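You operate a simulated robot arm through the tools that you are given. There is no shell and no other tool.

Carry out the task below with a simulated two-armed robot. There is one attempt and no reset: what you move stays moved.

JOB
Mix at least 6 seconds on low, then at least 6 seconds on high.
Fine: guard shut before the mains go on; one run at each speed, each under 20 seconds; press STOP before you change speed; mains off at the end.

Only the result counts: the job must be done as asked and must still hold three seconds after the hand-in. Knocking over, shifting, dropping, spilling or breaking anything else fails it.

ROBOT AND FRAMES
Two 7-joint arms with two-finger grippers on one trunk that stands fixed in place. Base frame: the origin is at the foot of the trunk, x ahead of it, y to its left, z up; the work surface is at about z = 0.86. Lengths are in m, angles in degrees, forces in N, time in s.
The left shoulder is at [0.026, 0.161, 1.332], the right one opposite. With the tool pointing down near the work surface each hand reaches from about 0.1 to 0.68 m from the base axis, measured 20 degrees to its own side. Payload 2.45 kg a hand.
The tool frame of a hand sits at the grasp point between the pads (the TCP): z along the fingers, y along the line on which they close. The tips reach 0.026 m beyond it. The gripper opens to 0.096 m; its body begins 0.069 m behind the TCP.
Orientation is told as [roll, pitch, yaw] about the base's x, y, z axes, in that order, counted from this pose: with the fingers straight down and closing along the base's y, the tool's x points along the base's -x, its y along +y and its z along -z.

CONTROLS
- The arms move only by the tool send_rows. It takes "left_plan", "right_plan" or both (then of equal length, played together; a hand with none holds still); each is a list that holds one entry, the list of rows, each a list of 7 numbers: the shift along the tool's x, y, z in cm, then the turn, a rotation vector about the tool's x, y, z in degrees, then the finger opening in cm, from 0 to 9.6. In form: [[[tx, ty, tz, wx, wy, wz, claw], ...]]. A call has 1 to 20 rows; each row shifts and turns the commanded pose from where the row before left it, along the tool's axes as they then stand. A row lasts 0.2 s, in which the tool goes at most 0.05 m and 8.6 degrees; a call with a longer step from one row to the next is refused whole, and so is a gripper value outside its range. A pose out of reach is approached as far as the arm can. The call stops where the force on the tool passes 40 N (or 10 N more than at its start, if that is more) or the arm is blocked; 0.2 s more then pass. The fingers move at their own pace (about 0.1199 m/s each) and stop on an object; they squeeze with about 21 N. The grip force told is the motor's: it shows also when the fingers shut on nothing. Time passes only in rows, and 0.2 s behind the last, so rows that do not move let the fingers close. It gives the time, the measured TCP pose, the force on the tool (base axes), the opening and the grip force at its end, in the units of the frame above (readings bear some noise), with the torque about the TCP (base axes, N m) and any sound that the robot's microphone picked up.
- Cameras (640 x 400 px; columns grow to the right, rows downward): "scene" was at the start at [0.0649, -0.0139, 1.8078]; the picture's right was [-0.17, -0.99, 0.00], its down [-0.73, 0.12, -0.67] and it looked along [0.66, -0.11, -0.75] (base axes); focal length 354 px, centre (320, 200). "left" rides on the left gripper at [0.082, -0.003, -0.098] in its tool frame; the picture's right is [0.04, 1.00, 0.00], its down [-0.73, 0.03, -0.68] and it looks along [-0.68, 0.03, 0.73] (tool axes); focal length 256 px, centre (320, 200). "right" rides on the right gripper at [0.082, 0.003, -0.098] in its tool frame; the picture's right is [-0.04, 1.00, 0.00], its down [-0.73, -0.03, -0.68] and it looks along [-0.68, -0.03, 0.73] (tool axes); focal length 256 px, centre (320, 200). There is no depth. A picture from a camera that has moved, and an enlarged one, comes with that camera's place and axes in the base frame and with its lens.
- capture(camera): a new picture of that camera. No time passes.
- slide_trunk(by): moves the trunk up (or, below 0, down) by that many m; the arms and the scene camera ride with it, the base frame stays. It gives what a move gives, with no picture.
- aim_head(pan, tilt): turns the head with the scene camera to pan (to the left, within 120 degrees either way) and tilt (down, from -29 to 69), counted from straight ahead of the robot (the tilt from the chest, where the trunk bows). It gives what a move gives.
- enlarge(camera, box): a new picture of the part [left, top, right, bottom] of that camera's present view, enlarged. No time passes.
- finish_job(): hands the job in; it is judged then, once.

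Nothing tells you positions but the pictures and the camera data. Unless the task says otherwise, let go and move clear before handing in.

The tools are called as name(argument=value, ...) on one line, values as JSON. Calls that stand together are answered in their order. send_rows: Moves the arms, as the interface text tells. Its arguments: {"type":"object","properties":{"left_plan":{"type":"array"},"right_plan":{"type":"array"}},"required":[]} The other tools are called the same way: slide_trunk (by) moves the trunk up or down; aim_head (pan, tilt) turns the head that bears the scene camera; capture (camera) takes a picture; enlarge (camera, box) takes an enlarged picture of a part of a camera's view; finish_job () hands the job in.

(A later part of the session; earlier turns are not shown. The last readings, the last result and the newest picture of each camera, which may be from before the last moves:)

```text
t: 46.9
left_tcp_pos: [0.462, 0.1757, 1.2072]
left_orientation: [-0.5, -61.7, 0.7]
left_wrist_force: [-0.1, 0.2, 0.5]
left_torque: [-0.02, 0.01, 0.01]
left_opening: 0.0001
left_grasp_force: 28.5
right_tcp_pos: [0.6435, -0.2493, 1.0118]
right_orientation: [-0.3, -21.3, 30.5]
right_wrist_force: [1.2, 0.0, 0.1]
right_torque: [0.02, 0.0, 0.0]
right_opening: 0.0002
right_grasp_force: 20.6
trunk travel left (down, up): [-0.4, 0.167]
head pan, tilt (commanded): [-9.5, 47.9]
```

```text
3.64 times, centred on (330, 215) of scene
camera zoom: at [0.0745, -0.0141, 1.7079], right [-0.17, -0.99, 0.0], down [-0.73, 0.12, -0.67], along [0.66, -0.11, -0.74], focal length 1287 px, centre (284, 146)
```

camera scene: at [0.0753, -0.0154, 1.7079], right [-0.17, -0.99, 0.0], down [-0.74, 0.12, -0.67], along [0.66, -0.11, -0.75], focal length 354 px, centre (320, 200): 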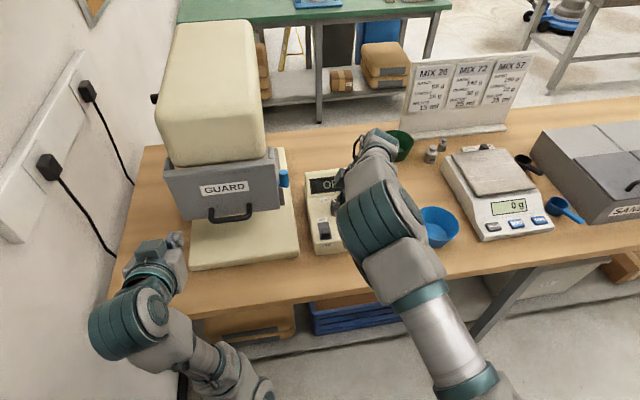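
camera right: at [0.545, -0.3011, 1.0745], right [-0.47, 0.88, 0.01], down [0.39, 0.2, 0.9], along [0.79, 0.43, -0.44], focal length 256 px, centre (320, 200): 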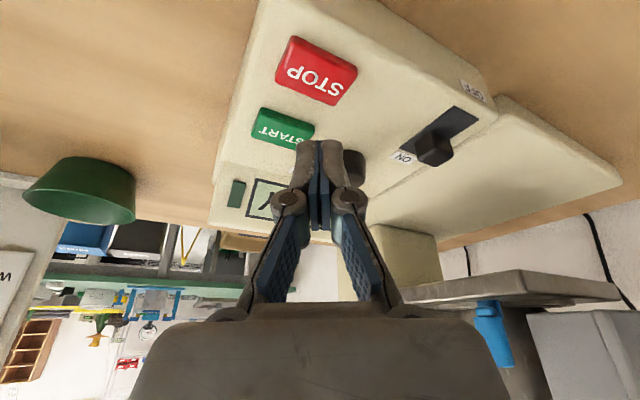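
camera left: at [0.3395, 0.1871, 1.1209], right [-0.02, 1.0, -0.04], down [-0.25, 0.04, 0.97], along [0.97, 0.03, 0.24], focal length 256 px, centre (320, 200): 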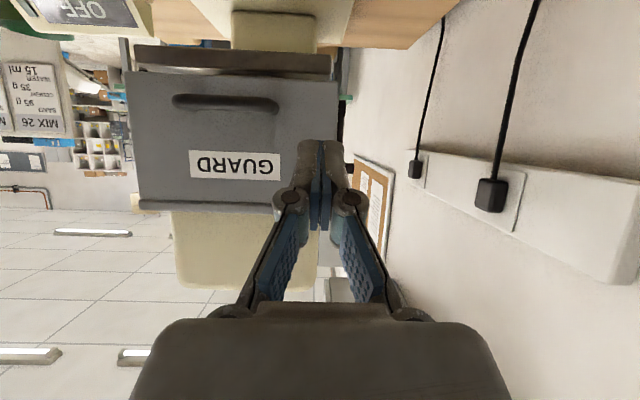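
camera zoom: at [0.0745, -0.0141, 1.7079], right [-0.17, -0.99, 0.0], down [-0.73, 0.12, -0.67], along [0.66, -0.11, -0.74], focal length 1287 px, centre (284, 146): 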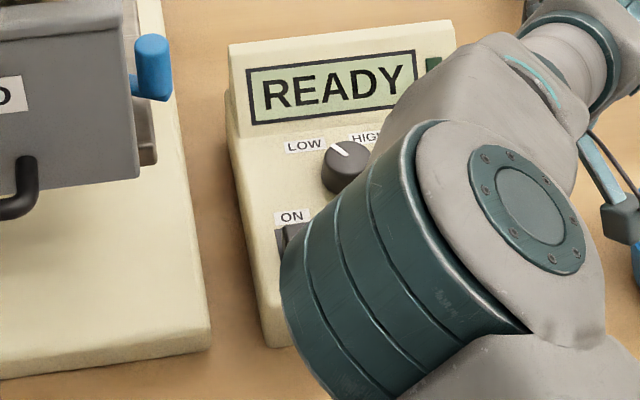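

READY is still shown and the hand is above STOP without reach problems. I'll move to just above START (about (0.702, −0.249)).

send_rows(right_plan=[[[-1.65, -1.48, 2.09, 0, 0, 0, 0], [-1.65, -1.48, 2.09, 0, 0, 0, 0], [0, 0, 0, 0, 0, 0, 0]]])

capture(camera="right")

enlarge(camera="right", box=[220, 60, 420, 200])

```text
t: 47.7
left_tcp_pos: [0.4612, 0.1749, 1.2083]
left_orientation: [-0.4, -61.7, 0.6]
left_wrist_force: [0.0, 0.7, 0.6]
left_torque: [-0.01, -0.01, 0.0]
left_opening: 0.0
left_grasp_force: 28.5
right_tcp_pos: [0.6973, -0.2523, 0.9845]
right_orientation: [-0.2, -21.3, 30.5]
right_wrist_force: [0.5, -0.6, 0.0]
right_torque: [-0.02, -0.02, 0.01]
right_opening: 0.0
right_grasp_force: 20.6
trunk travel left (down, up): [-0.4, 0.167]
head pan, tilt (commanded): [-9.5, 47.9]
```

```text
taken
camera right: at [0.5993, -0.3052, 1.0478], right [-0.47, 0.88, 0.01], down [0.39, 0.2, 0.9], along [0.79, 0.43, -0.44], focal length 256 px, centre (320, 200)
```

right: 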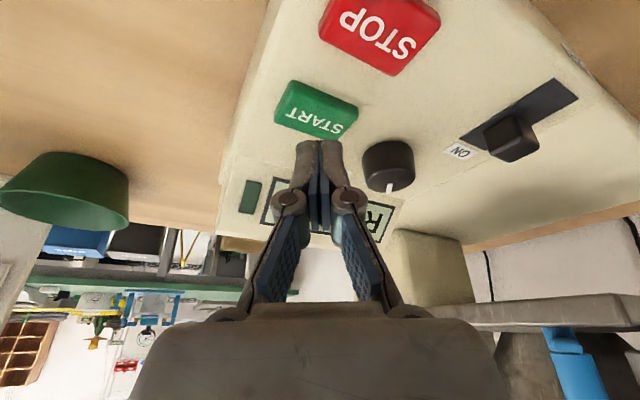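

```text
2.86 times, centred on (320, 130) of right
camera zoom: at [0.5993, -0.3052, 1.0478], right [-0.47, 0.88, 0.01], down [0.39, 0.2, 0.9], along [0.79, 0.43, -0.44], focal length 731 px, centre (320, 400)
```

zoom: 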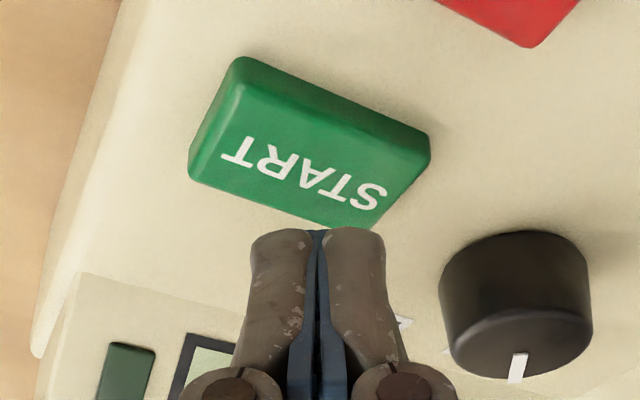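

The tips are right over START. I'll lower to near contact, then press in small steps while watching force and display.

send_rows(right_plan=[[[0.18, 0, 0.466, 0, 0, 0, 0], [0.18, 0, 0.466, 0, 0, 0, 0], [0.18, 0, 0.466, 0, 0, 0, 0]]])

enlarge(camera="right", box=[220, 60, 420, 200])

enlarge(camera="scene", box=[270, 160, 390, 270])

```text
t: 48.5
left_tcp_pos: [0.4614, 0.1756, 1.2063]
left_orientation: [-0.5, -61.6, 0.7]
left_wrist_force: [0.8, 0.3, 0.0]
left_torque: [-0.01, 0.0, 0.02]
left_opening: 0.0003
left_grasp_force: 28.2
right_tcp_pos: [0.698, -0.251, 0.9689]
right_orientation: [-0.3, -21.2, 30.4]
right_wrist_force: [0.2, 0.3, -0.4]
right_torque: [0.0, -0.02, 0.01]
right_opening: 0.0001
right_grasp_force: 20.7
trunk travel left (down, up): [-0.4, 0.167]
head pan, tilt (commanded): [-9.5, 47.9]
```

```text
2.86 times, centred on (320, 130) of right
camera zoom: at [0.6006, -0.3041, 1.0323], right [-0.47, 0.88, 0.01], down [0.39, 0.2, 0.9], along [0.79, 0.43, -0.44], focal length 731 px, centre (320, 400)
```

zoom: 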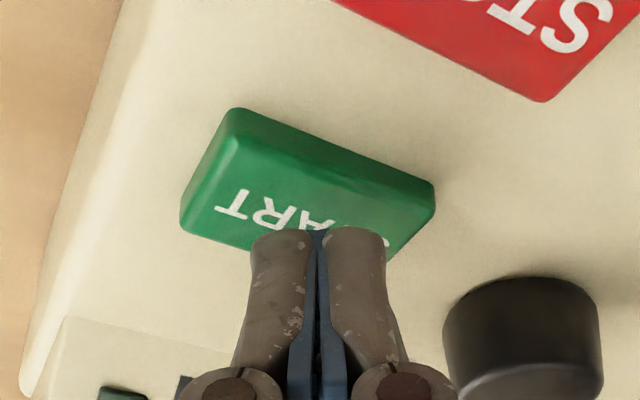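

```text
3.64 times, centred on (330, 215) of scene
camera zoom: at [0.0756, -0.0145, 1.7079], right [-0.17, -0.99, 0.0], down [-0.74, 0.12, -0.67], along [0.66, -0.11, -0.75], focal length 1287 px, centre (284, 146)
```

zoom: 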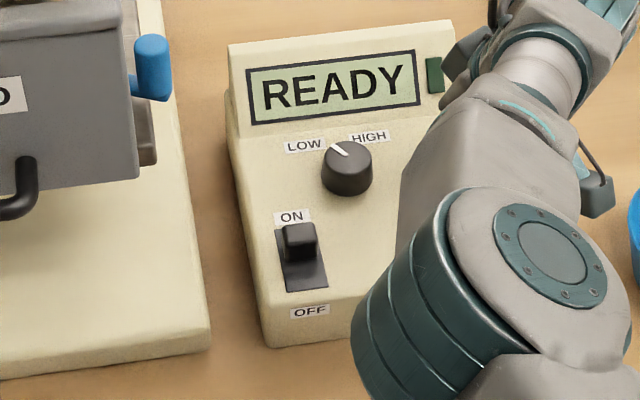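

send_rows(right_plan=[[[0.145, 0, 0.373, 0, 0, 0, 0], [0.145, 0, 0.373, 0, 0, 0, 0]]])

enlarge(camera="right", box=[220, 60, 420, 200])

enlarge(camera="scene", box=[270, 160, 390, 270])

```text
t: 49.1
left_tcp_pos: [0.4613, 0.1757, 1.2066]
left_orientation: [-0.5, -61.6, 0.6]
left_wrist_force: [0.7, -0.3, 0.3]
left_torque: [-0.03, -0.04, 0.01]
left_opening: 0.0003
left_grasp_force: 28.7
right_tcp_pos: [0.6989, -0.2506, 0.9611]
right_orientation: [-0.2, -21.2, 30.5]
right_wrist_force: [-0.7, 0.1, 0.2]
right_torque: [-0.01, 0.02, -0.01]
right_opening: 0.0
right_grasp_force: 21.3
trunk travel left (down, up): [-0.4, 0.167]
head pan, tilt (commanded): [-9.5, 47.9]
```

```text
2.86 times, centred on (320, 130) of right
camera zoom: at [0.6004, -0.3041, 1.0241], right [-0.47, 0.88, 0.01], down [0.39, 0.2, 0.9], along [0.79, 0.43, -0.44], focal length 731 px, centre (320, 400)
```

zoom: 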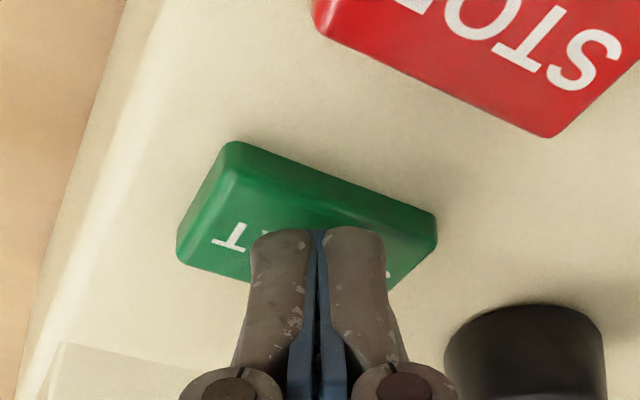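

```text
3.64 times, centred on (330, 215) of scene
camera zoom: at [0.0756, -0.0147, 1.7079], right [-0.17, -0.99, 0.0], down [-0.74, 0.12, -0.67], along [0.66, -0.11, -0.75], focal length 1287 px, centre (284, 146)
```

zoom: 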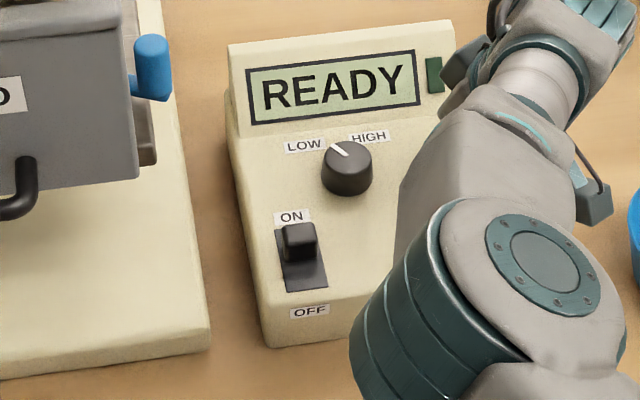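

No contact yet. I'll continue in 3 mm steps.

send_rows(right_plan=[[[0.11, 0, 0.28, 0, 0, 0, 0], [0.11, 0, 0.28, 0, 0, 0, 0]]])

enlarge(camera="scene", box=[270, 160, 390, 270])

enlarge(camera="right", box=[220, 60, 420, 200])

```text
t: 49.7
left_tcp_pos: [0.4606, 0.1748, 1.2064]
left_orientation: [-0.6, -61.6, 0.7]
left_wrist_force: [0.0, 0.2, 0.8]
left_torque: [-0.03, -0.01, -0.02]
left_opening: 0.0
left_grasp_force: 28.4
right_tcp_pos: [0.698, -0.2517, 0.9554]
right_orientation: [-0.3, -21.2, 30.3]
right_wrist_force: [-0.3, -0.2, 0.9]
right_torque: [-0.01, -0.01, 0.02]
right_opening: 0.006
right_grasp_force: 28.4
trunk travel left (down, up): [-0.4, 0.167]
head pan, tilt (commanded): [-9.5, 47.9]
```

```text
3.64 times, centred on (330, 215) of scene
camera zoom: at [0.0753, -0.0148, 1.7079], right [-0.17, -0.99, 0.0], down [-0.74, 0.12, -0.67], along [0.66, -0.11, -0.75], focal length 1287 px, centre (284, 146)
```

zoom: 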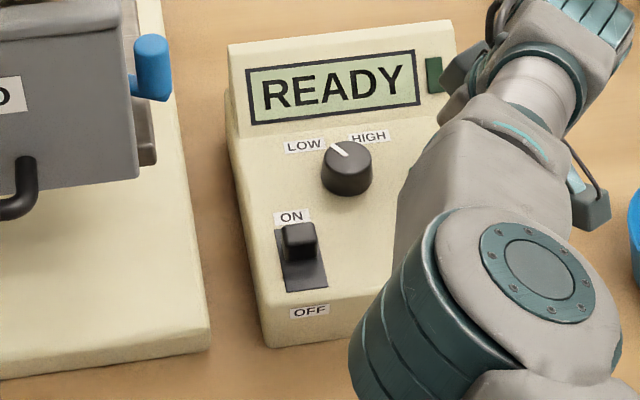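

```text
2.86 times, centred on (320, 130) of right
camera zoom: at [0.6004, -0.304, 1.0183], right [-0.47, 0.88, 0.01], down [0.39, 0.2, 0.9], along [0.79, 0.43, -0.44], focal length 731 px, centre (320, 400)
```

zoom: 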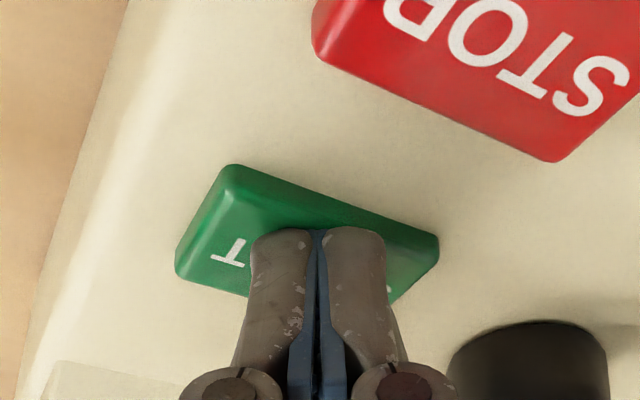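

Contact has just begun (the finger reading changed). I'll press a little deeper.

send_rows(right_plan=[[[0.11, 0, 0.28, 0, 0, 0, 0]]])

enlarge(camera="scene", box=[270, 160, 390, 270])

```text
t: 50.1
left_tcp_pos: [0.4603, 0.1756, 1.2072]
left_orientation: [-0.5, -61.6, 0.8]
left_wrist_force: [0.2, 0.1, -0.4]
left_torque: [0.01, 0.03, 0.0]
left_opening: 0.0
left_grasp_force: 28.6
right_tcp_pos: [0.6971, -0.2508, 0.9529]
right_orientation: [-0.3, -21.2, 30.5]
right_wrist_force: [0.5, -0.3, 2.6]
right_torque: [-0.03, 0.0, 0.0]
right_opening: 0.006
right_grasp_force: 28.5
trunk travel left (down, up): [-0.4, 0.167]
head pan, tilt (commanded): [-9.5, 47.9]
heard: click
```

```text
3.64 times, centred on (330, 215) of scene
camera zoom: at [0.0749, -0.0145, 1.7079], right [-0.17, -0.99, 0.0], down [-0.73, 0.12, -0.67], along [0.66, -0.11, -0.75], focal length 1287 px, centre (284, 146)
```

zoom: 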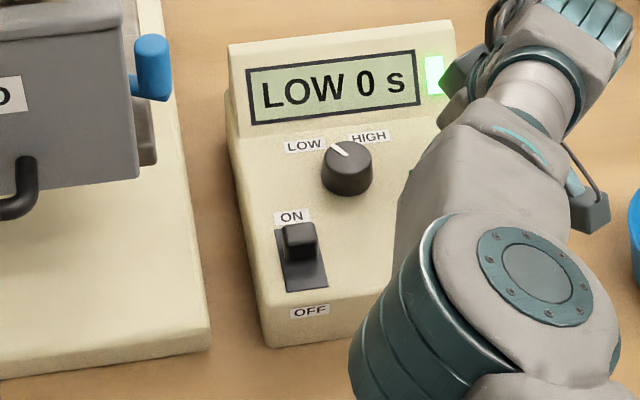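

It's running: "LOW 0 s" at t ≈ 50.1. I'll lift off START and move above STOP, then wait there.

send_rows(right_plan=[[[-0.45, 0, -1.16, 0, 0, 0, 0], [-0.45, 0, -1.16, 0, 0, 0, 0], [2.33, 1.47, -0.91, 0, 0, 0, 0], [2.33, 1.47, -0.91, 0, 0, 0, 0], [0, 0, 0, 0, 0, 0, 0]]])

enlarge(camera="scene", box=[270, 160, 390, 270])

enlarge(camera="right", box=[220, 60, 420, 200])

```text
t: 51.3
left_tcp_pos: [0.4609, 0.1754, 1.2069]
left_orientation: [-0.5, -61.5, 0.7]
left_wrist_force: [0.7, 0.1, 0.1]
left_torque: [0.0, 0.01, -0.01]
left_opening: 0.0001
left_grasp_force: 28.5
right_tcp_pos: [0.6409, -0.2512, 0.9768]
right_orientation: [-0.2, -21.1, 30.5]
right_wrist_force: [0.6, -0.4, 0.5]
right_torque: [0.0, 0.07, -0.01]
right_opening: 0.0002
right_grasp_force: 28.4
trunk travel left (down, up): [-0.4, 0.167]
head pan, tilt (commanded): [-9.5, 47.9]
```

```text
3.64 times, centred on (330, 215) of scene
camera zoom: at [0.0758, -0.0144, 1.7078], right [-0.17, -0.99, 0.0], down [-0.74, 0.12, -0.67], along [0.66, -0.11, -0.75], focal length 1287 px, centre (284, 146)
```

zoom: 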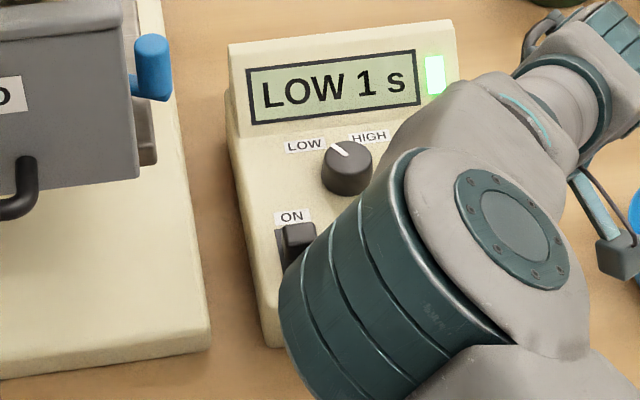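

```text
2.86 times, centred on (320, 130) of right
camera zoom: at [0.5434, -0.3037, 1.0397], right [-0.47, 0.88, 0.01], down [0.39, 0.2, 0.9], along [0.79, 0.43, -0.44], focal length 731 px, centre (320, 400)
```

zoom: 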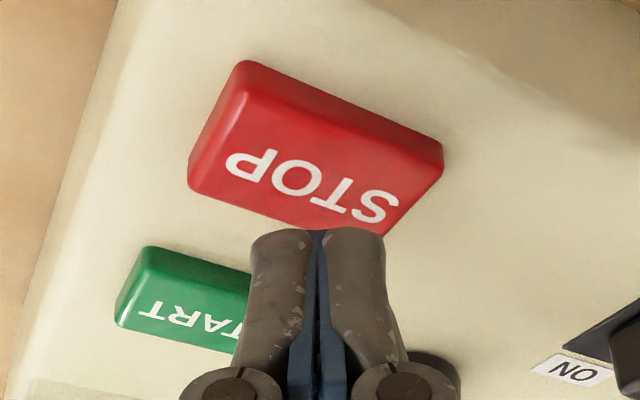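

The display counts ("LOW 1 s") and the hand is over STOP. I'll wait about 4 seconds.

send_rows(right_plan=[[[0, 0, 0, 0, 0, 0, 0], [0, 0, 0, 0, 0, 0, 0], [0, 0, 0, 0, 0, 0, 0], [0, 0, 0, 0, 0, 0, 0], [0, 0, 0, 0, 0, 0, 0], [0, 0, 0, 0, 0, 0, 0], [0, 0, 0, 0, 0, 0, 0], [0, 0, 0, 0, 0, 0, 0], [0, 0, 0, 0, 0, 0, 0], [0, 0, 0, 0, 0, 0, 0], [0, 0, 0, 0, 0, 0, 0], [0, 0, 0, 0, 0, 0, 0], [0, 0, 0, 0, 0, 0, 0], [0, 0, 0, 0, 0, 0, 0], [0, 0, 0, 0, 0, 0, 0], [0, 0, 0, 0, 0, 0, 0], [0, 0, 0, 0, 0, 0, 0], [0, 0, 0, 0, 0, 0, 0], [0, 0, 0, 0, 0, 0, 0], [0, 0, 0, 0, 0, 0, 0]]])

enlarge(camera="scene", box=[270, 160, 390, 270])

```text
t: 55.5
left_tcp_pos: [0.4603, 0.1753, 1.2071]
left_orientation: [-0.4, -61.6, 0.8]
left_wrist_force: [-0.2, -0.5, 0.0]
left_torque: [0.0, 0.0, -0.05]
left_opening: 0.0002
left_grasp_force: 28.7
right_tcp_pos: [0.6413, -0.2519, 0.9766]
right_orientation: [-0.3, -21.2, 30.5]
right_wrist_force: [0.0, -1.0, 0.2]
right_torque: [0.02, 0.02, -0.02]
right_opening: 0.0003
right_grasp_force: 28.8
trunk travel left (down, up): [-0.4, 0.167]
head pan, tilt (commanded): [-9.5, 47.9]
```

```text
3.64 times, centred on (330, 215) of scene
camera zoom: at [0.075, -0.0145, 1.7079], right [-0.17, -0.99, 0.0], down [-0.73, 0.12, -0.67], along [0.66, -0.11, -0.75], focal length 1287 px, centre (284, 146)
```

zoom: 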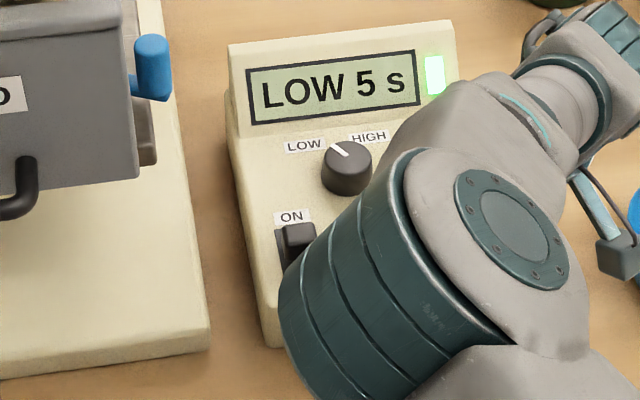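

"LOW 5 s". I'll wait a bit more and lower to just above STOP.

send_rows(right_plan=[[[0, 0, 0, 0, 0, 0, 0], [0, 0, 0, 0, 0, 0, 0], [0, 0, 0, 0, 0, 0, 0], [0, 0, 0, 0, 0, 0, 0], [0, 0, 0, 0, 0, 0, 0], [0, 0, 0, 0, 0, 0, 0], [0, 0, 0, 0, 0, 0, 0], [0, 0, 0, 0, 0, 0, 0], [0.145, 0, 0.373, 0, 0, 0, 0], [0.145, 0, 0.373, 0, 0, 0, 0], [0.145, 0, 0.373, 0, 0, 0, 0]]])

enlarge(camera="scene", box=[270, 160, 390, 270])

enlarge(camera="right", box=[220, 60, 420, 200])

```text
t: 57.9
left_tcp_pos: [0.4601, 0.1753, 1.2062]
left_orientation: [-0.5, -61.6, 0.6]
left_wrist_force: [-0.4, 0.3, 0.3]
left_torque: [-0.01, 0.01, -0.02]
left_opening: 0.0001
left_grasp_force: 28.6
right_tcp_pos: [0.6406, -0.2505, 0.9664]
right_orientation: [-0.3, -21.2, 30.5]
right_wrist_force: [0.8, 0.4, -0.3]
right_torque: [-0.04, -0.03, -0.02]
right_opening: 0.0
right_grasp_force: 28.7
trunk travel left (down, up): [-0.4, 0.167]
head pan, tilt (commanded): [-9.5, 47.9]
```

```text
3.64 times, centred on (330, 215) of scene
camera zoom: at [0.0751, -0.0145, 1.7079], right [-0.17, -0.99, 0.0], down [-0.73, 0.12, -0.67], along [0.66, -0.11, -0.75], focal length 1287 px, centre (284, 146)
```

zoom: 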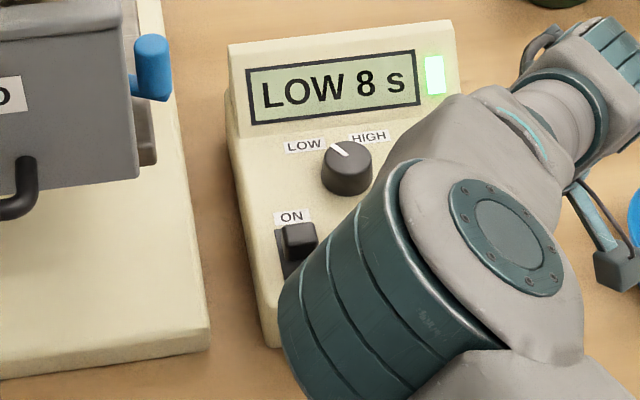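

```text
2.86 times, centred on (320, 130) of right
camera zoom: at [0.5426, -0.3042, 1.0282], right [-0.47, 0.88, 0.01], down [0.39, 0.2, 0.9], along [0.79, 0.43, -0.44], focal length 731 px, centre (320, 400)
```

zoom: 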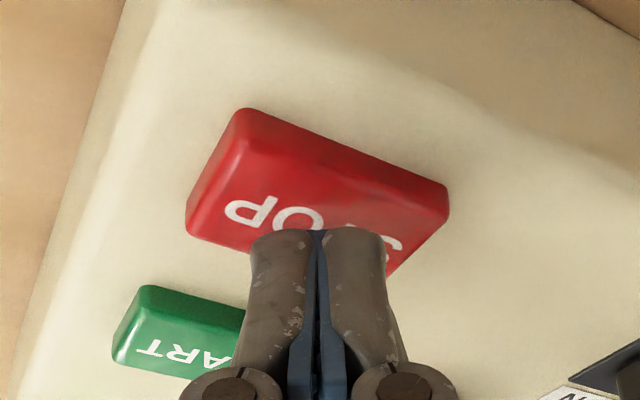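

"LOW 8 s" – enough time has run. I'll press STOP now with small downward steps.

send_rows(right_plan=[[[0.145, 0, 0.373, 0, 0, 0, 0], [0.145, 0, 0.373, 0, 0, 0, 0], [0.145, 0, 0.373, 0, 0, 0, 0], [0.11, 0, 0.28, 0, 0, 0, 0]]])

enlarge(camera="scene", box=[270, 160, 390, 270])

```text
t: 58.9
left_tcp_pos: [0.4606, 0.1756, 1.2064]
left_orientation: [-0.5, -61.6, 0.8]
left_wrist_force: [-0.9, 0.7, 1.0]
left_torque: [0.0, -0.02, 0.01]
left_opening: 0.0
left_grasp_force: 28.6
right_tcp_pos: [0.6409, -0.2525, 0.9515]
right_orientation: [-0.4, -21.3, 30.5]
right_wrist_force: [0.2, -1.4, 4.5]
right_torque: [-0.01, -0.01, -0.01]
right_opening: 0.0059
right_grasp_force: 29.0
trunk travel left (down, up): [-0.4, 0.167]
head pan, tilt (commanded): [-9.5, 47.9]
heard: click
```

```text
3.64 times, centred on (330, 215) of scene
camera zoom: at [0.0742, -0.0145, 1.708], right [-0.17, -0.99, 0.0], down [-0.73, 0.12, -0.67], along [0.66, -0.11, -0.74], focal length 1287 px, centre (284, 146)
```

zoom: 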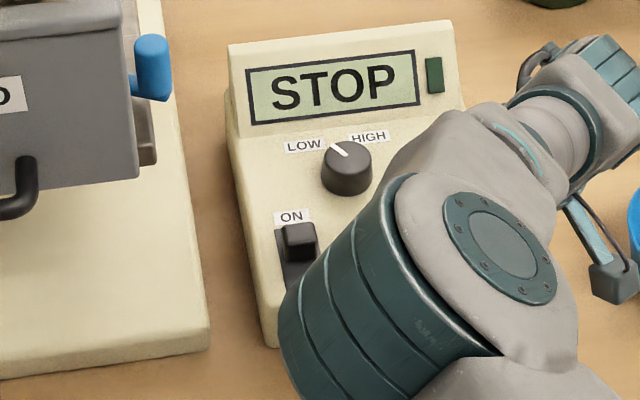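

Display shows STOP after about 8 s on LOW. Now I'll lift off, open the fingers and hover over the knob at yaw 60°, the orientation where I left it.

send_rows(right_plan=[[[-1.27, 0, -3.26, 0, 0, 0, 0], [-1.27, 0, -3.26, 0, 0, 0, 0], [0, 0, 0, -2.7, 0, -7.0, 5.5], [0, 0, 0, -2.7, 0, -7.0, 5.5], [0, 0, 0, -2.7, 0, -7.0, 5.5], [0, 0, 0, -2.7, 0, -7.0, 5.5], [-3.09, -1.16, 1.2, 0, 0, 0, 5.5], [-3.09, -1.16, 1.2, 0, 0, 0, 5.5], [-3.09, -1.16, 1.2, 0, 0, 0, 5.5], [0, 0, 0, 0, 0, 0, 5.5]]])

capture(camera="right")

enlarge(camera="scene", box=[270, 160, 390, 270])

```text
t: 61.1
left_tcp_pos: [0.4602, 0.1735, 1.2072]
left_orientation: [-0.4, -61.8, 0.6]
left_wrist_force: [0.1, -0.2, -0.3]
left_torque: [-0.01, 0.0, -0.01]
left_opening: 0.0
left_grasp_force: 29.1
right_tcp_pos: [0.7207, -0.1834, 1.0204]
right_orientation: [-0.3, -21.1, 60.4]
right_wrist_force: [0.3, 0.9, -0.1]
right_torque: [0.03, 0.02, -0.02]
right_opening: 0.0548
right_grasp_force: 0.0
trunk travel left (down, up): [-0.4, 0.167]
head pan, tilt (commanded): [-9.5, 47.9]
```

```text
taken
camera right: at [0.6634, -0.2776, 1.0833], right [-0.85, 0.53, 0.01], down [0.24, 0.37, 0.9], along [0.47, 0.76, -0.44], focal length 256 px, centre (320, 200)
```

right: 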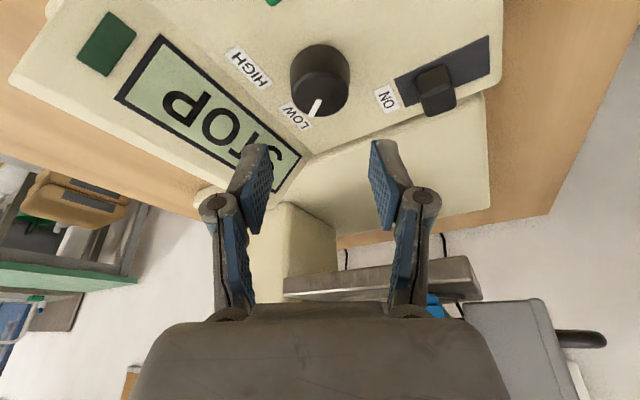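

```text
3.64 times, centred on (330, 215) of scene
camera zoom: at [0.0752, -0.016, 1.7079], right [-0.17, -0.99, 0.0], down [-0.73, 0.12, -0.67], along [0.66, -0.11, -0.75], focal length 1287 px, centre (284, 146)
```

zoom: 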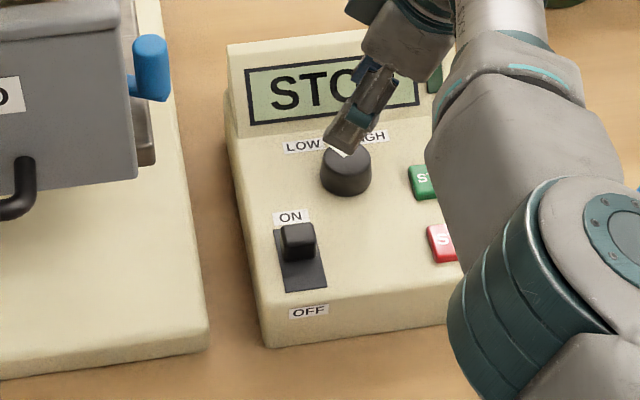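

The hand is exactly above where I released the knob. I'll descend to the grip height and check before closing.

send_rows(right_plan=[[[0.565, 0, 1.457, 0, 0, 0, 5.5], [0.565, 0, 1.457, 0, 0, 0, 5.5], [0.565, 0, 1.457, 0, 0, 0, 5.5], [0.565, 0, 1.457, 0, 0, 0, 5.5]]])

enlarge(camera="right", box=[220, 60, 420, 200])

```text
t: 62.1
left_tcp_pos: [0.4621, 0.1747, 1.2067]
left_orientation: [-0.4, -61.7, 0.7]
left_wrist_force: [-0.2, 0.3, 0.3]
left_torque: [0.0, 0.02, 0.01]
left_opening: 0.0
left_grasp_force: 28.3
right_tcp_pos: [0.7234, -0.1834, 0.957]
right_orientation: [-0.1, -21.0, 60.4]
right_wrist_force: [0.0, 1.0, 0.0]
right_torque: [-0.02, 0.02, 0.0]
right_opening: 0.0547
right_grasp_force: 0.0
trunk travel left (down, up): [-0.4, 0.167]
head pan, tilt (commanded): [-9.5, 47.9]
```

```text
2.86 times, centred on (320, 130) of right
camera zoom: at [0.6651, -0.2771, 1.0195], right [-0.85, 0.53, 0.01], down [0.24, 0.37, 0.9], along [0.47, 0.77, -0.44], focal length 731 px, centre (320, 400)
```

zoom: 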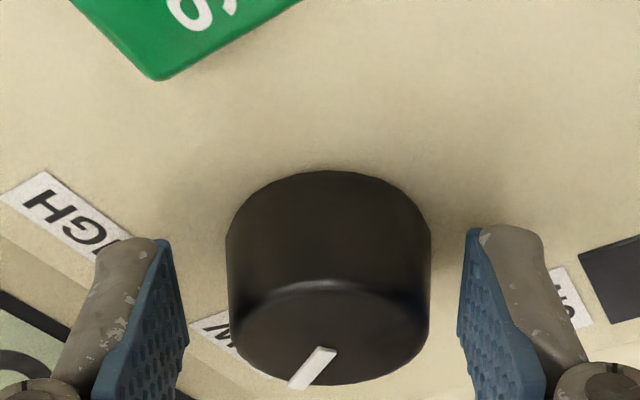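

The knob is centred between the pads. I'll close and turn it 60° clockwise, back to HIGH.

send_rows(right_plan=[[[0, 0, 0, 0, 0, 0, 0], [0, 0, 0, 0, 0, 0, 0], [0, 0, 0, 0, 0, 0, 0], [0, 0.1, 0, 2.7, 0, 7.0, 0], [0, 0.1, 0, 2.7, 0, 7.0, 0], [0, 0.1, 0, 2.7, 0, 7.0, 0], [0, 0.1, 0, 2.7, 0, 7.0, 0], [0, 0.1, 0, 2.7, 0, 7.0, 0], [0, 0.1, 0, 2.7, 0, 7.0, 0], [0, 0.1, 0, 2.7, 0, 7.0, 0], [0, 0.1, 0, 2.7, 0, 7.0, 0]]])

enlarge(camera="right", box=[220, 60, 420, 200])

enlarge(camera="scene", box=[270, 160, 390, 270])

```text
t: 64.5
left_tcp_pos: [0.4624, 0.1774, 1.2051]
left_orientation: [-0.6, -61.6, 0.8]
left_wrist_force: [0.5, -0.1, -0.1]
left_torque: [0.01, -0.01, 0.03]
left_opening: 0.0
left_grasp_force: 28.5
right_tcp_pos: [0.7166, -0.1742, 0.9571]
right_orientation: [-0.2, -21.3, 0.5]
right_wrist_force: [9.2, 2.1, -0.8]
right_torque: [-0.2, 0.9, 0.03]
right_opening: 0.0392
right_grasp_force: 44.8
trunk travel left (down, up): [-0.4, 0.167]
head pan, tilt (commanded): [-9.5, 47.9]
```

```text
2.86 times, centred on (320, 130) of right
camera zoom: at [0.6056, -0.1704, 1.0201], right [0.03, 1.0, 0.01], down [0.44, -0.02, 0.9], along [0.9, -0.02, -0.44], focal length 731 px, centre (320, 400)
```

zoom: 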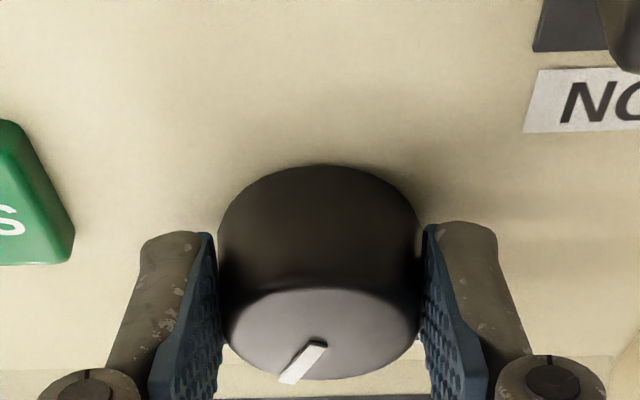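

```text
3.64 times, centred on (330, 215) of scene
camera zoom: at [0.0782, -0.0128, 1.7078], right [-0.17, -0.99, 0.0], down [-0.74, 0.12, -0.67], along [0.66, -0.11, -0.75], focal length 1287 px, centre (284, 146)
```

zoom: 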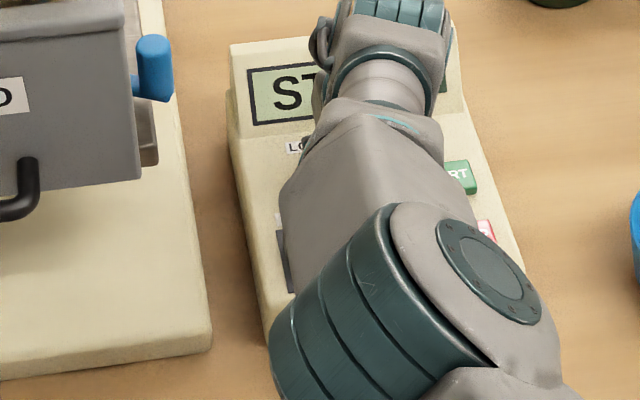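

The pointer is close to HIGH but seems roughly 8–10° short of its original position. I'll turn a little further clockwise.

send_rows(right_plan=[[[0, 0.09, 0, 2.5, 0, 6.5, 0]]])

enlarge(camera="right", box=[220, 60, 420, 200])

```text
t: 64.9
left_tcp_pos: [0.463, 0.1774, 1.2061]
left_orientation: [-0.6, -61.6, 0.8]
left_wrist_force: [0.1, 0.2, 0.2]
left_torque: [0.0, -0.02, -0.01]
left_opening: 0.0001
left_grasp_force: 28.3
right_tcp_pos: [0.7166, -0.1736, 0.9569]
right_orientation: [-0.2, -21.4, -6.6]
right_wrist_force: [10.3, 2.3, 0.1]
right_torque: [0.07, 0.31, 0.01]
right_opening: 0.0392
right_grasp_force: 45.2
trunk travel left (down, up): [-0.4, 0.167]
head pan, tilt (commanded): [-9.5, 47.9]
```

```text
2.86 times, centred on (320, 130) of right
camera zoom: at [0.6068, -0.1558, 1.02], right [0.15, 0.99, 0.01], down [0.43, -0.08, 0.9], along [0.89, -0.13, -0.44], focal length 731 px, centre (320, 400)
```

zoom: 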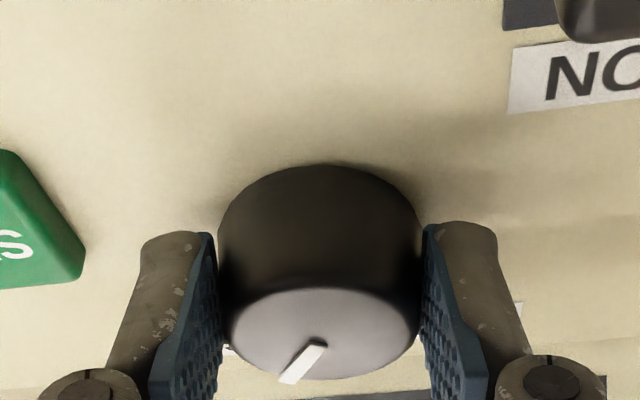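

It followed; the pointer should be at HIGH now. I'll release, lift, and look.

send_rows(right_plan=[[[0, 0, 0, 0, 0, 0, 5.5], [0, 0, 0, 0, 0, 0, 5.5], [-0.72, 0, -1.86, 0, 0, 0, 5.5], [-0.72, 0, -1.86, 0, 0, 0, 5.5], [-0.72, 0, -1.86, 0, 0, 0, 5.5], [-0.72, 0, -1.86, 0, 0, 0, 5.5]]])

enlarge(camera="right", box=[210, 0, 450, 160])

enlarge(camera="scene", box=[270, 160, 390, 270])

```text
t: 66.3
left_tcp_pos: [0.4597, 0.1761, 1.2069]
left_orientation: [-0.5, -61.7, 0.7]
left_wrist_force: [0.2, 0.4, -0.8]
left_torque: [0.0, 0.01, 0.01]
left_opening: 0.0
left_grasp_force: 29.0
right_tcp_pos: [0.7151, -0.173, 1.0382]
right_orientation: [-0.2, -21.3, -6.5]
right_wrist_force: [-0.1, -0.6, -0.1]
right_torque: [0.0, 0.02, 0.01]
right_opening: 0.055
right_grasp_force: 0.0
trunk travel left (down, up): [-0.4, 0.167]
head pan, tilt (commanded): [-9.5, 47.9]
```

```text
2.50 times, centred on (330, 80) of right
camera zoom: at [0.6047, -0.1568, 1.1007], right [0.15, 0.99, 0.01], down [0.43, -0.08, 0.9], along [0.89, -0.13, -0.44], focal length 640 px, centre (295, 500)
```

zoom: 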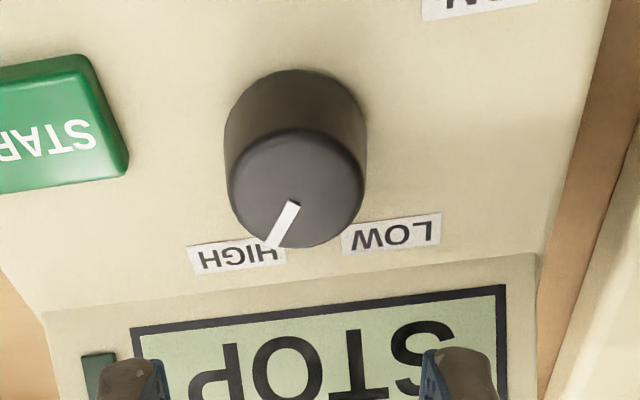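

```text
3.64 times, centred on (330, 215) of scene
camera zoom: at [0.0742, -0.0137, 1.708], right [-0.17, -0.99, 0.0], down [-0.73, 0.12, -0.67], along [0.66, -0.11, -0.74], focal length 1287 px, centre (284, 146)
```

zoom: 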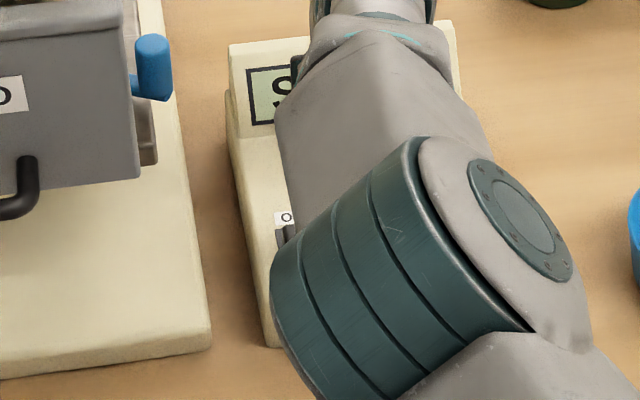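

The pointer is back on HIGH and the display still says STOP. I'll close the fingers and move back to just above START with yaw 30°.

send_rows(right_plan=[[[0.37, -4.0, -0.15, 0, 0, 0, 0], [0.37, -4.0, -0.15, 0, 0, 0, 0], [0, 0, 0, -2.69, 0, -6.9, 0], [0, 0, 0, -2.69, 0, -6.9, 0], [0, 0, 0, -2.69, 0, -6.9, 0], [0, 0, 0, -2.69, 0, -6.9, 0], [0, 0, 0, -2.69, 0, -6.9, 0], [0.72, 0, 1.86, 0, 0, 0, 0], [0.72, 0, 1.86, 0, 0, 0, 0], [0.72, 0, 1.86, 0, 0, 0, 0]]])

enlarge(camera="right", box=[220, 60, 420, 200])

enlarge(camera="scene", box=[270, 160, 390, 270])

```text
t: 68.5
left_tcp_pos: [0.4624, 0.1742, 1.2076]
left_orientation: [-0.5, -61.6, 0.6]
left_wrist_force: [0.4, 0.3, -0.6]
left_torque: [0.0, -0.01, -0.04]
left_opening: 0.0
left_grasp_force: 28.6
right_tcp_pos: [0.6979, -0.2524, 0.9764]
right_orientation: [0.0, -21.2, 30.5]
right_wrist_force: [-0.4, 0.3, -0.5]
right_torque: [-0.03, 0.01, 0.0]
right_opening: 0.0
right_grasp_force: 20.8
trunk travel left (down, up): [-0.4, 0.167]
head pan, tilt (commanded): [-9.5, 47.9]
```

```text
2.86 times, centred on (320, 130) of right
camera zoom: at [0.6011, -0.3055, 1.04], right [-0.47, 0.88, 0.01], down [0.39, 0.2, 0.9], along [0.79, 0.43, -0.44], focal length 731 px, centre (320, 400)
```

zoom: 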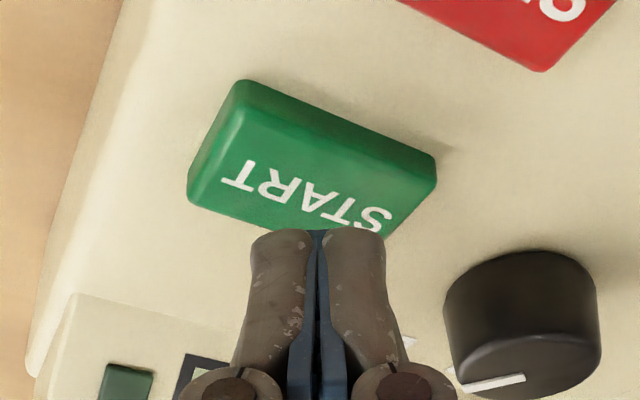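

```text
3.64 times, centred on (330, 215) of scene
camera zoom: at [0.0759, -0.015, 1.7078], right [-0.17, -0.99, 0.0], down [-0.74, 0.12, -0.67], along [0.66, -0.11, -0.75], focal length 1287 px, centre (284, 146)
```

zoom: 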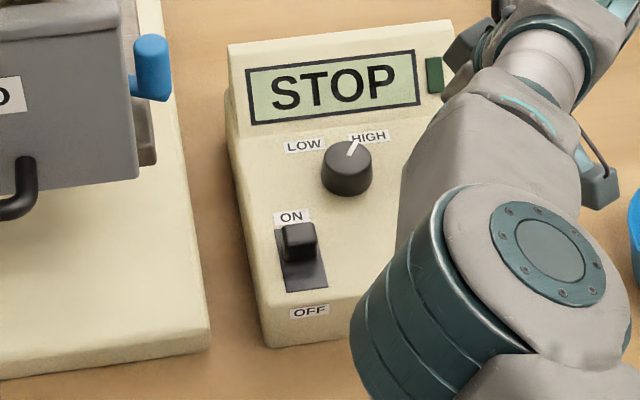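

The scene view shows the pointer on HIGH, display STOP. I'll press START again.

send_rows(right_plan=[[[0.145, 0, 0.373, 0, 0, 0, 0], [0.145, 0, 0.373, 0, 0, 0, 0], [0.145, 0, 0.373, 0, 0, 0, 0], [0.145, 0, 0.373, 0, 0, 0, 0], [0.11, 0, 0.28, 0, 0, 0, 0], [0.11, 0, 0.28, 0, 0, 0, 0]]])

enlarge(camera="scene", box=[270, 160, 390, 270])

```text
t: 69.9
left_tcp_pos: [0.4606, 0.1758, 1.2073]
left_orientation: [-0.6, -61.6, 0.7]
left_wrist_force: [-0.7, -0.7, 1.1]
left_torque: [0.0, 0.0, 0.01]
left_opening: 0.0001
left_grasp_force: 28.7
right_tcp_pos: [0.6981, -0.2537, 0.9566]
right_orientation: [-0.1, -21.3, 30.5]
right_wrist_force: [0.2, 0.2, 1.0]
right_torque: [-0.02, 0.01, 0.03]
right_opening: 0.0058
right_grasp_force: 28.6
trunk travel left (down, up): [-0.4, 0.167]
head pan, tilt (commanded): [-9.5, 47.9]
```

```text
3.64 times, centred on (330, 215) of scene
camera zoom: at [0.0751, -0.0147, 1.7079], right [-0.17, -0.99, 0.0], down [-0.73, 0.12, -0.67], along [0.66, -0.11, -0.75], focal length 1287 px, centre (284, 146)
```

zoom: 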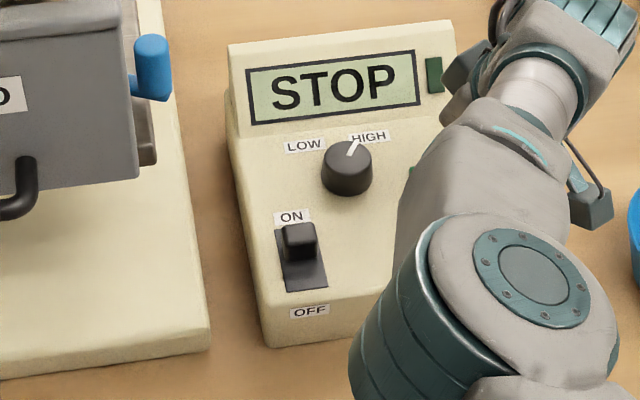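

Contact has begun but START has not clicked yet. One more small step.

send_rows(right_plan=[[[0.145, 0, 0.373, 0, 0, 0, 0]]])

enlarge(camera="scene", box=[270, 160, 390, 270])

```text
t: 70.3
left_tcp_pos: [0.461, 0.1754, 1.2065]
left_orientation: [-0.5, -61.7, 0.7]
left_wrist_force: [-0.3, -0.4, 0.1]
left_torque: [0.02, 0.02, -0.01]
left_opening: 0.0
left_grasp_force: 28.3
right_tcp_pos: [0.6983, -0.2537, 0.9529]
right_orientation: [-0.1, -21.2, 30.6]
right_wrist_force: [0.4, 0.3, 1.5]
right_torque: [-0.01, 0.02, 0.05]
right_opening: 0.0061
right_grasp_force: 28.3
trunk travel left (down, up): [-0.4, 0.167]
head pan, tilt (commanded): [-9.5, 47.9]
heard: click
```

```text
3.64 times, centred on (330, 215) of scene
camera zoom: at [0.0748, -0.0144, 1.7079], right [-0.17, -0.99, 0.0], down [-0.73, 0.12, -0.67], along [0.66, -0.11, -0.75], focal length 1287 px, centre (284, 146)
```

zoom: 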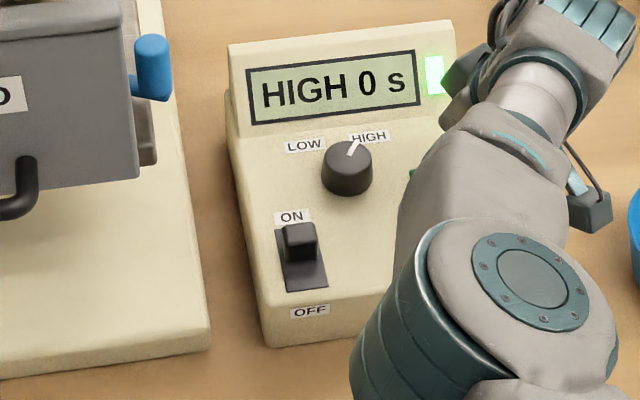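

"HIGH 0 s" – the high-speed run started at t ≈ 70.2. I'll lift, move above STOP as before and wait.

send_rows(right_plan=[[[-0.45, 0, -1.16, 0, 0, 0, 0], [-0.45, 0, -1.16, 0, 0, 0, 0], [2.33, 1.47, -0.91, 0, 0, 0, 0], [2.33, 1.47, -0.91, 0, 0, 0, 0], [0, 0, 0, 0, 0, 0, 0], [0, 0, 0, 0, 0, 0, 0], [0, 0, 0, 0, 0, 0, 0], [0, 0, 0, 0, 0, 0, 0], [0, 0, 0, 0, 0, 0, 0], [0, 0, 0, 0, 0, 0, 0], [0, 0, 0, 0, 0, 0, 0], [0, 0, 0, 0, 0, 0, 0], [0, 0, 0, 0, 0, 0, 0], [0, 0, 0, 0, 0, 0, 0], [0, 0, 0, 0, 0, 0, 0], [0, 0, 0, 0, 0, 0, 0], [0, 0, 0, 0, 0, 0, 0], [0, 0, 0, 0, 0, 0, 0], [0, 0, 0, 0, 0, 0, 0], [0, 0, 0, 0, 0, 0, 0]]])

enlarge(camera="scene", box=[270, 160, 390, 270])

enlarge(camera="right", box=[220, 60, 420, 200])

```text
t: 74.5
left_tcp_pos: [0.4623, 0.1751, 1.2068]
left_orientation: [-0.5, -61.7, 0.7]
left_wrist_force: [-0.1, -0.7, 0.2]
left_torque: [-0.01, -0.01, -0.01]
left_opening: 0.0
left_grasp_force: 28.4
right_tcp_pos: [0.6388, -0.2528, 0.9777]
right_orientation: [-0.1, -21.1, 30.4]
right_wrist_force: [0.5, 0.1, -0.3]
right_torque: [0.02, 0.03, -0.01]
right_opening: 0.0002
right_grasp_force: 28.5
trunk travel left (down, up): [-0.4, 0.167]
head pan, tilt (commanded): [-9.5, 47.9]
```

```text
3.64 times, centred on (330, 215) of scene
camera zoom: at [0.075, -0.0145, 1.7079], right [-0.17, -0.99, 0.0], down [-0.73, 0.12, -0.67], along [0.66, -0.11, -0.75], focal length 1287 px, centre (284, 146)
```

zoom: 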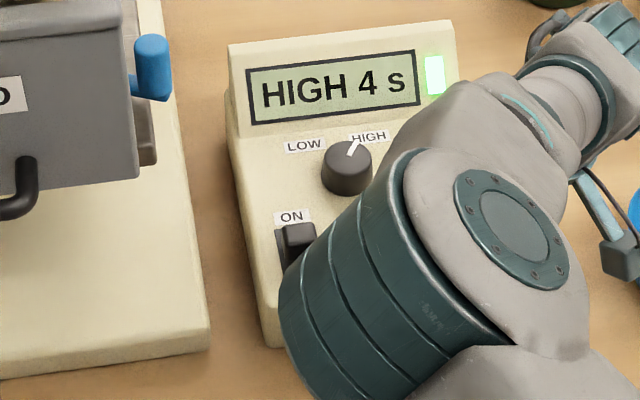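

```text
2.86 times, centred on (320, 130) of right
camera zoom: at [0.5415, -0.3058, 1.0404], right [-0.47, 0.88, 0.01], down [0.39, 0.2, 0.9], along [0.79, 0.43, -0.44], focal length 731 px, centre (320, 400)
```

zoom: 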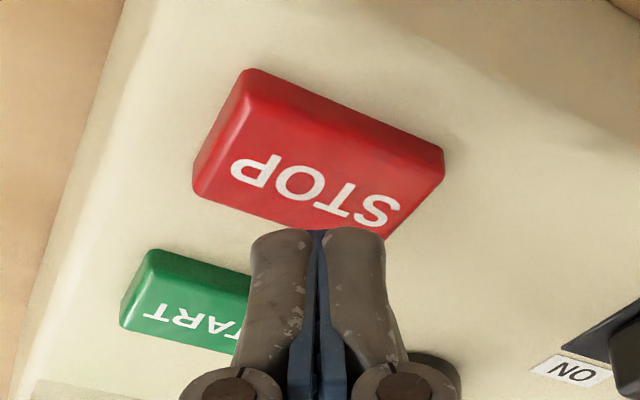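

"HIGH 4 s" and the tips are over STOP. I'll wait a further ~3 seconds while lowering to near contact.

send_rows(right_plan=[[[0, 0, 0, 0, 0, 0, 0], [0, 0, 0, 0, 0, 0, 0], [0, 0, 0, 0, 0, 0, 0], [0, 0, 0, 0, 0, 0, 0], [0, 0, 0, 0, 0, 0, 0], [0, 0, 0, 0, 0, 0, 0], [0, 0, 0, 0, 0, 0, 0], [0, 0, 0, 0, 0, 0, 0], [0, 0, 0, 0, 0, 0, 0], [0, 0, 0, 0, 0, 0, 0], [0, 0, 0, 0, 0, 0, 0], [0, 0, 0, 0, 0, 0, 0], [0, 0, 0, 0, 0, 0, 0], [0, 0, 0, 0, 0, 0, 0], [0.145, 0, 0.373, 0, 0, 0, 0], [0.145, 0, 0.373, 0, 0, 0, 0], [0.145, 0, 0.373, 0, 0, 0, 0]]])

enlarge(camera="scene", box=[270, 160, 390, 270])

```text
t: 78.1
left_tcp_pos: [0.4599, 0.1758, 1.2074]
left_orientation: [-0.5, -61.6, 0.7]
left_wrist_force: [0.8, 0.5, 0.3]
left_torque: [-0.01, -0.02, 0.03]
left_opening: 0.0
left_grasp_force: 29.1
right_tcp_pos: [0.6395, -0.2522, 0.9659]
right_orientation: [0.0, -21.2, 30.4]
right_wrist_force: [0.1, 0.7, -0.5]
right_torque: [0.05, -0.02, 0.01]
right_opening: 0.0
right_grasp_force: 28.6
trunk travel left (down, up): [-0.4, 0.167]
head pan, tilt (commanded): [-9.5, 47.9]
```

```text
3.64 times, centred on (330, 215) of scene
camera zoom: at [0.0751, -0.0145, 1.7079], right [-0.17, -0.99, 0.0], down [-0.73, 0.12, -0.67], along [0.66, -0.11, -0.75], focal length 1287 px, centre (284, 146)
```

zoom: 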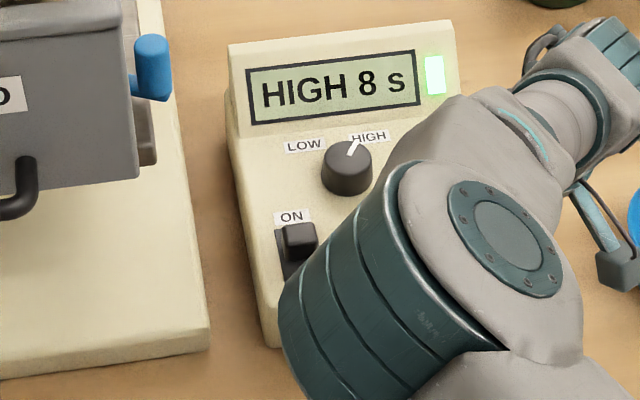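

"HIGH 8 s" – time to press STOP.

send_rows(right_plan=[[[0.145, 0, 0.373, 0, 0, 0, 0], [0.145, 0, 0.373, 0, 0, 0, 0], [0.145, 0, 0.373, 0, 0, 0, 0], [0.11, 0, 0.28, 0, 0, 0, 0]]])

enlarge(camera="scene", box=[270, 160, 390, 270])

```text
t: 79.1
left_tcp_pos: [0.4598, 0.1765, 1.2071]
left_orientation: [-0.5, -61.5, 0.7]
left_wrist_force: [-0.1, 0.1, -0.2]
left_torque: [0.01, 0.0, -0.01]
left_opening: 0.0001
left_grasp_force: 28.3
right_tcp_pos: [0.6397, -0.2528, 0.9518]
right_orientation: [-0.2, -21.2, 30.6]
right_wrist_force: [1.7, -1.2, 5.1]
right_torque: [-0.01, 0.02, -0.02]
right_opening: 0.006
right_grasp_force: 28.1
trunk travel left (down, up): [-0.4, 0.167]
head pan, tilt (commanded): [-9.5, 47.9]
heard: click
```

```text
3.64 times, centred on (330, 215) of scene
camera zoom: at [0.0741, -0.0143, 1.708], right [-0.17, -0.99, 0.0], down [-0.73, 0.12, -0.67], along [0.66, -0.11, -0.74], focal length 1287 px, centre (284, 146)
```

zoom: 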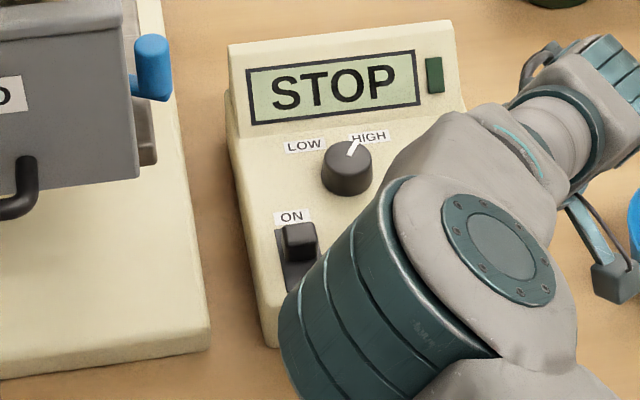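

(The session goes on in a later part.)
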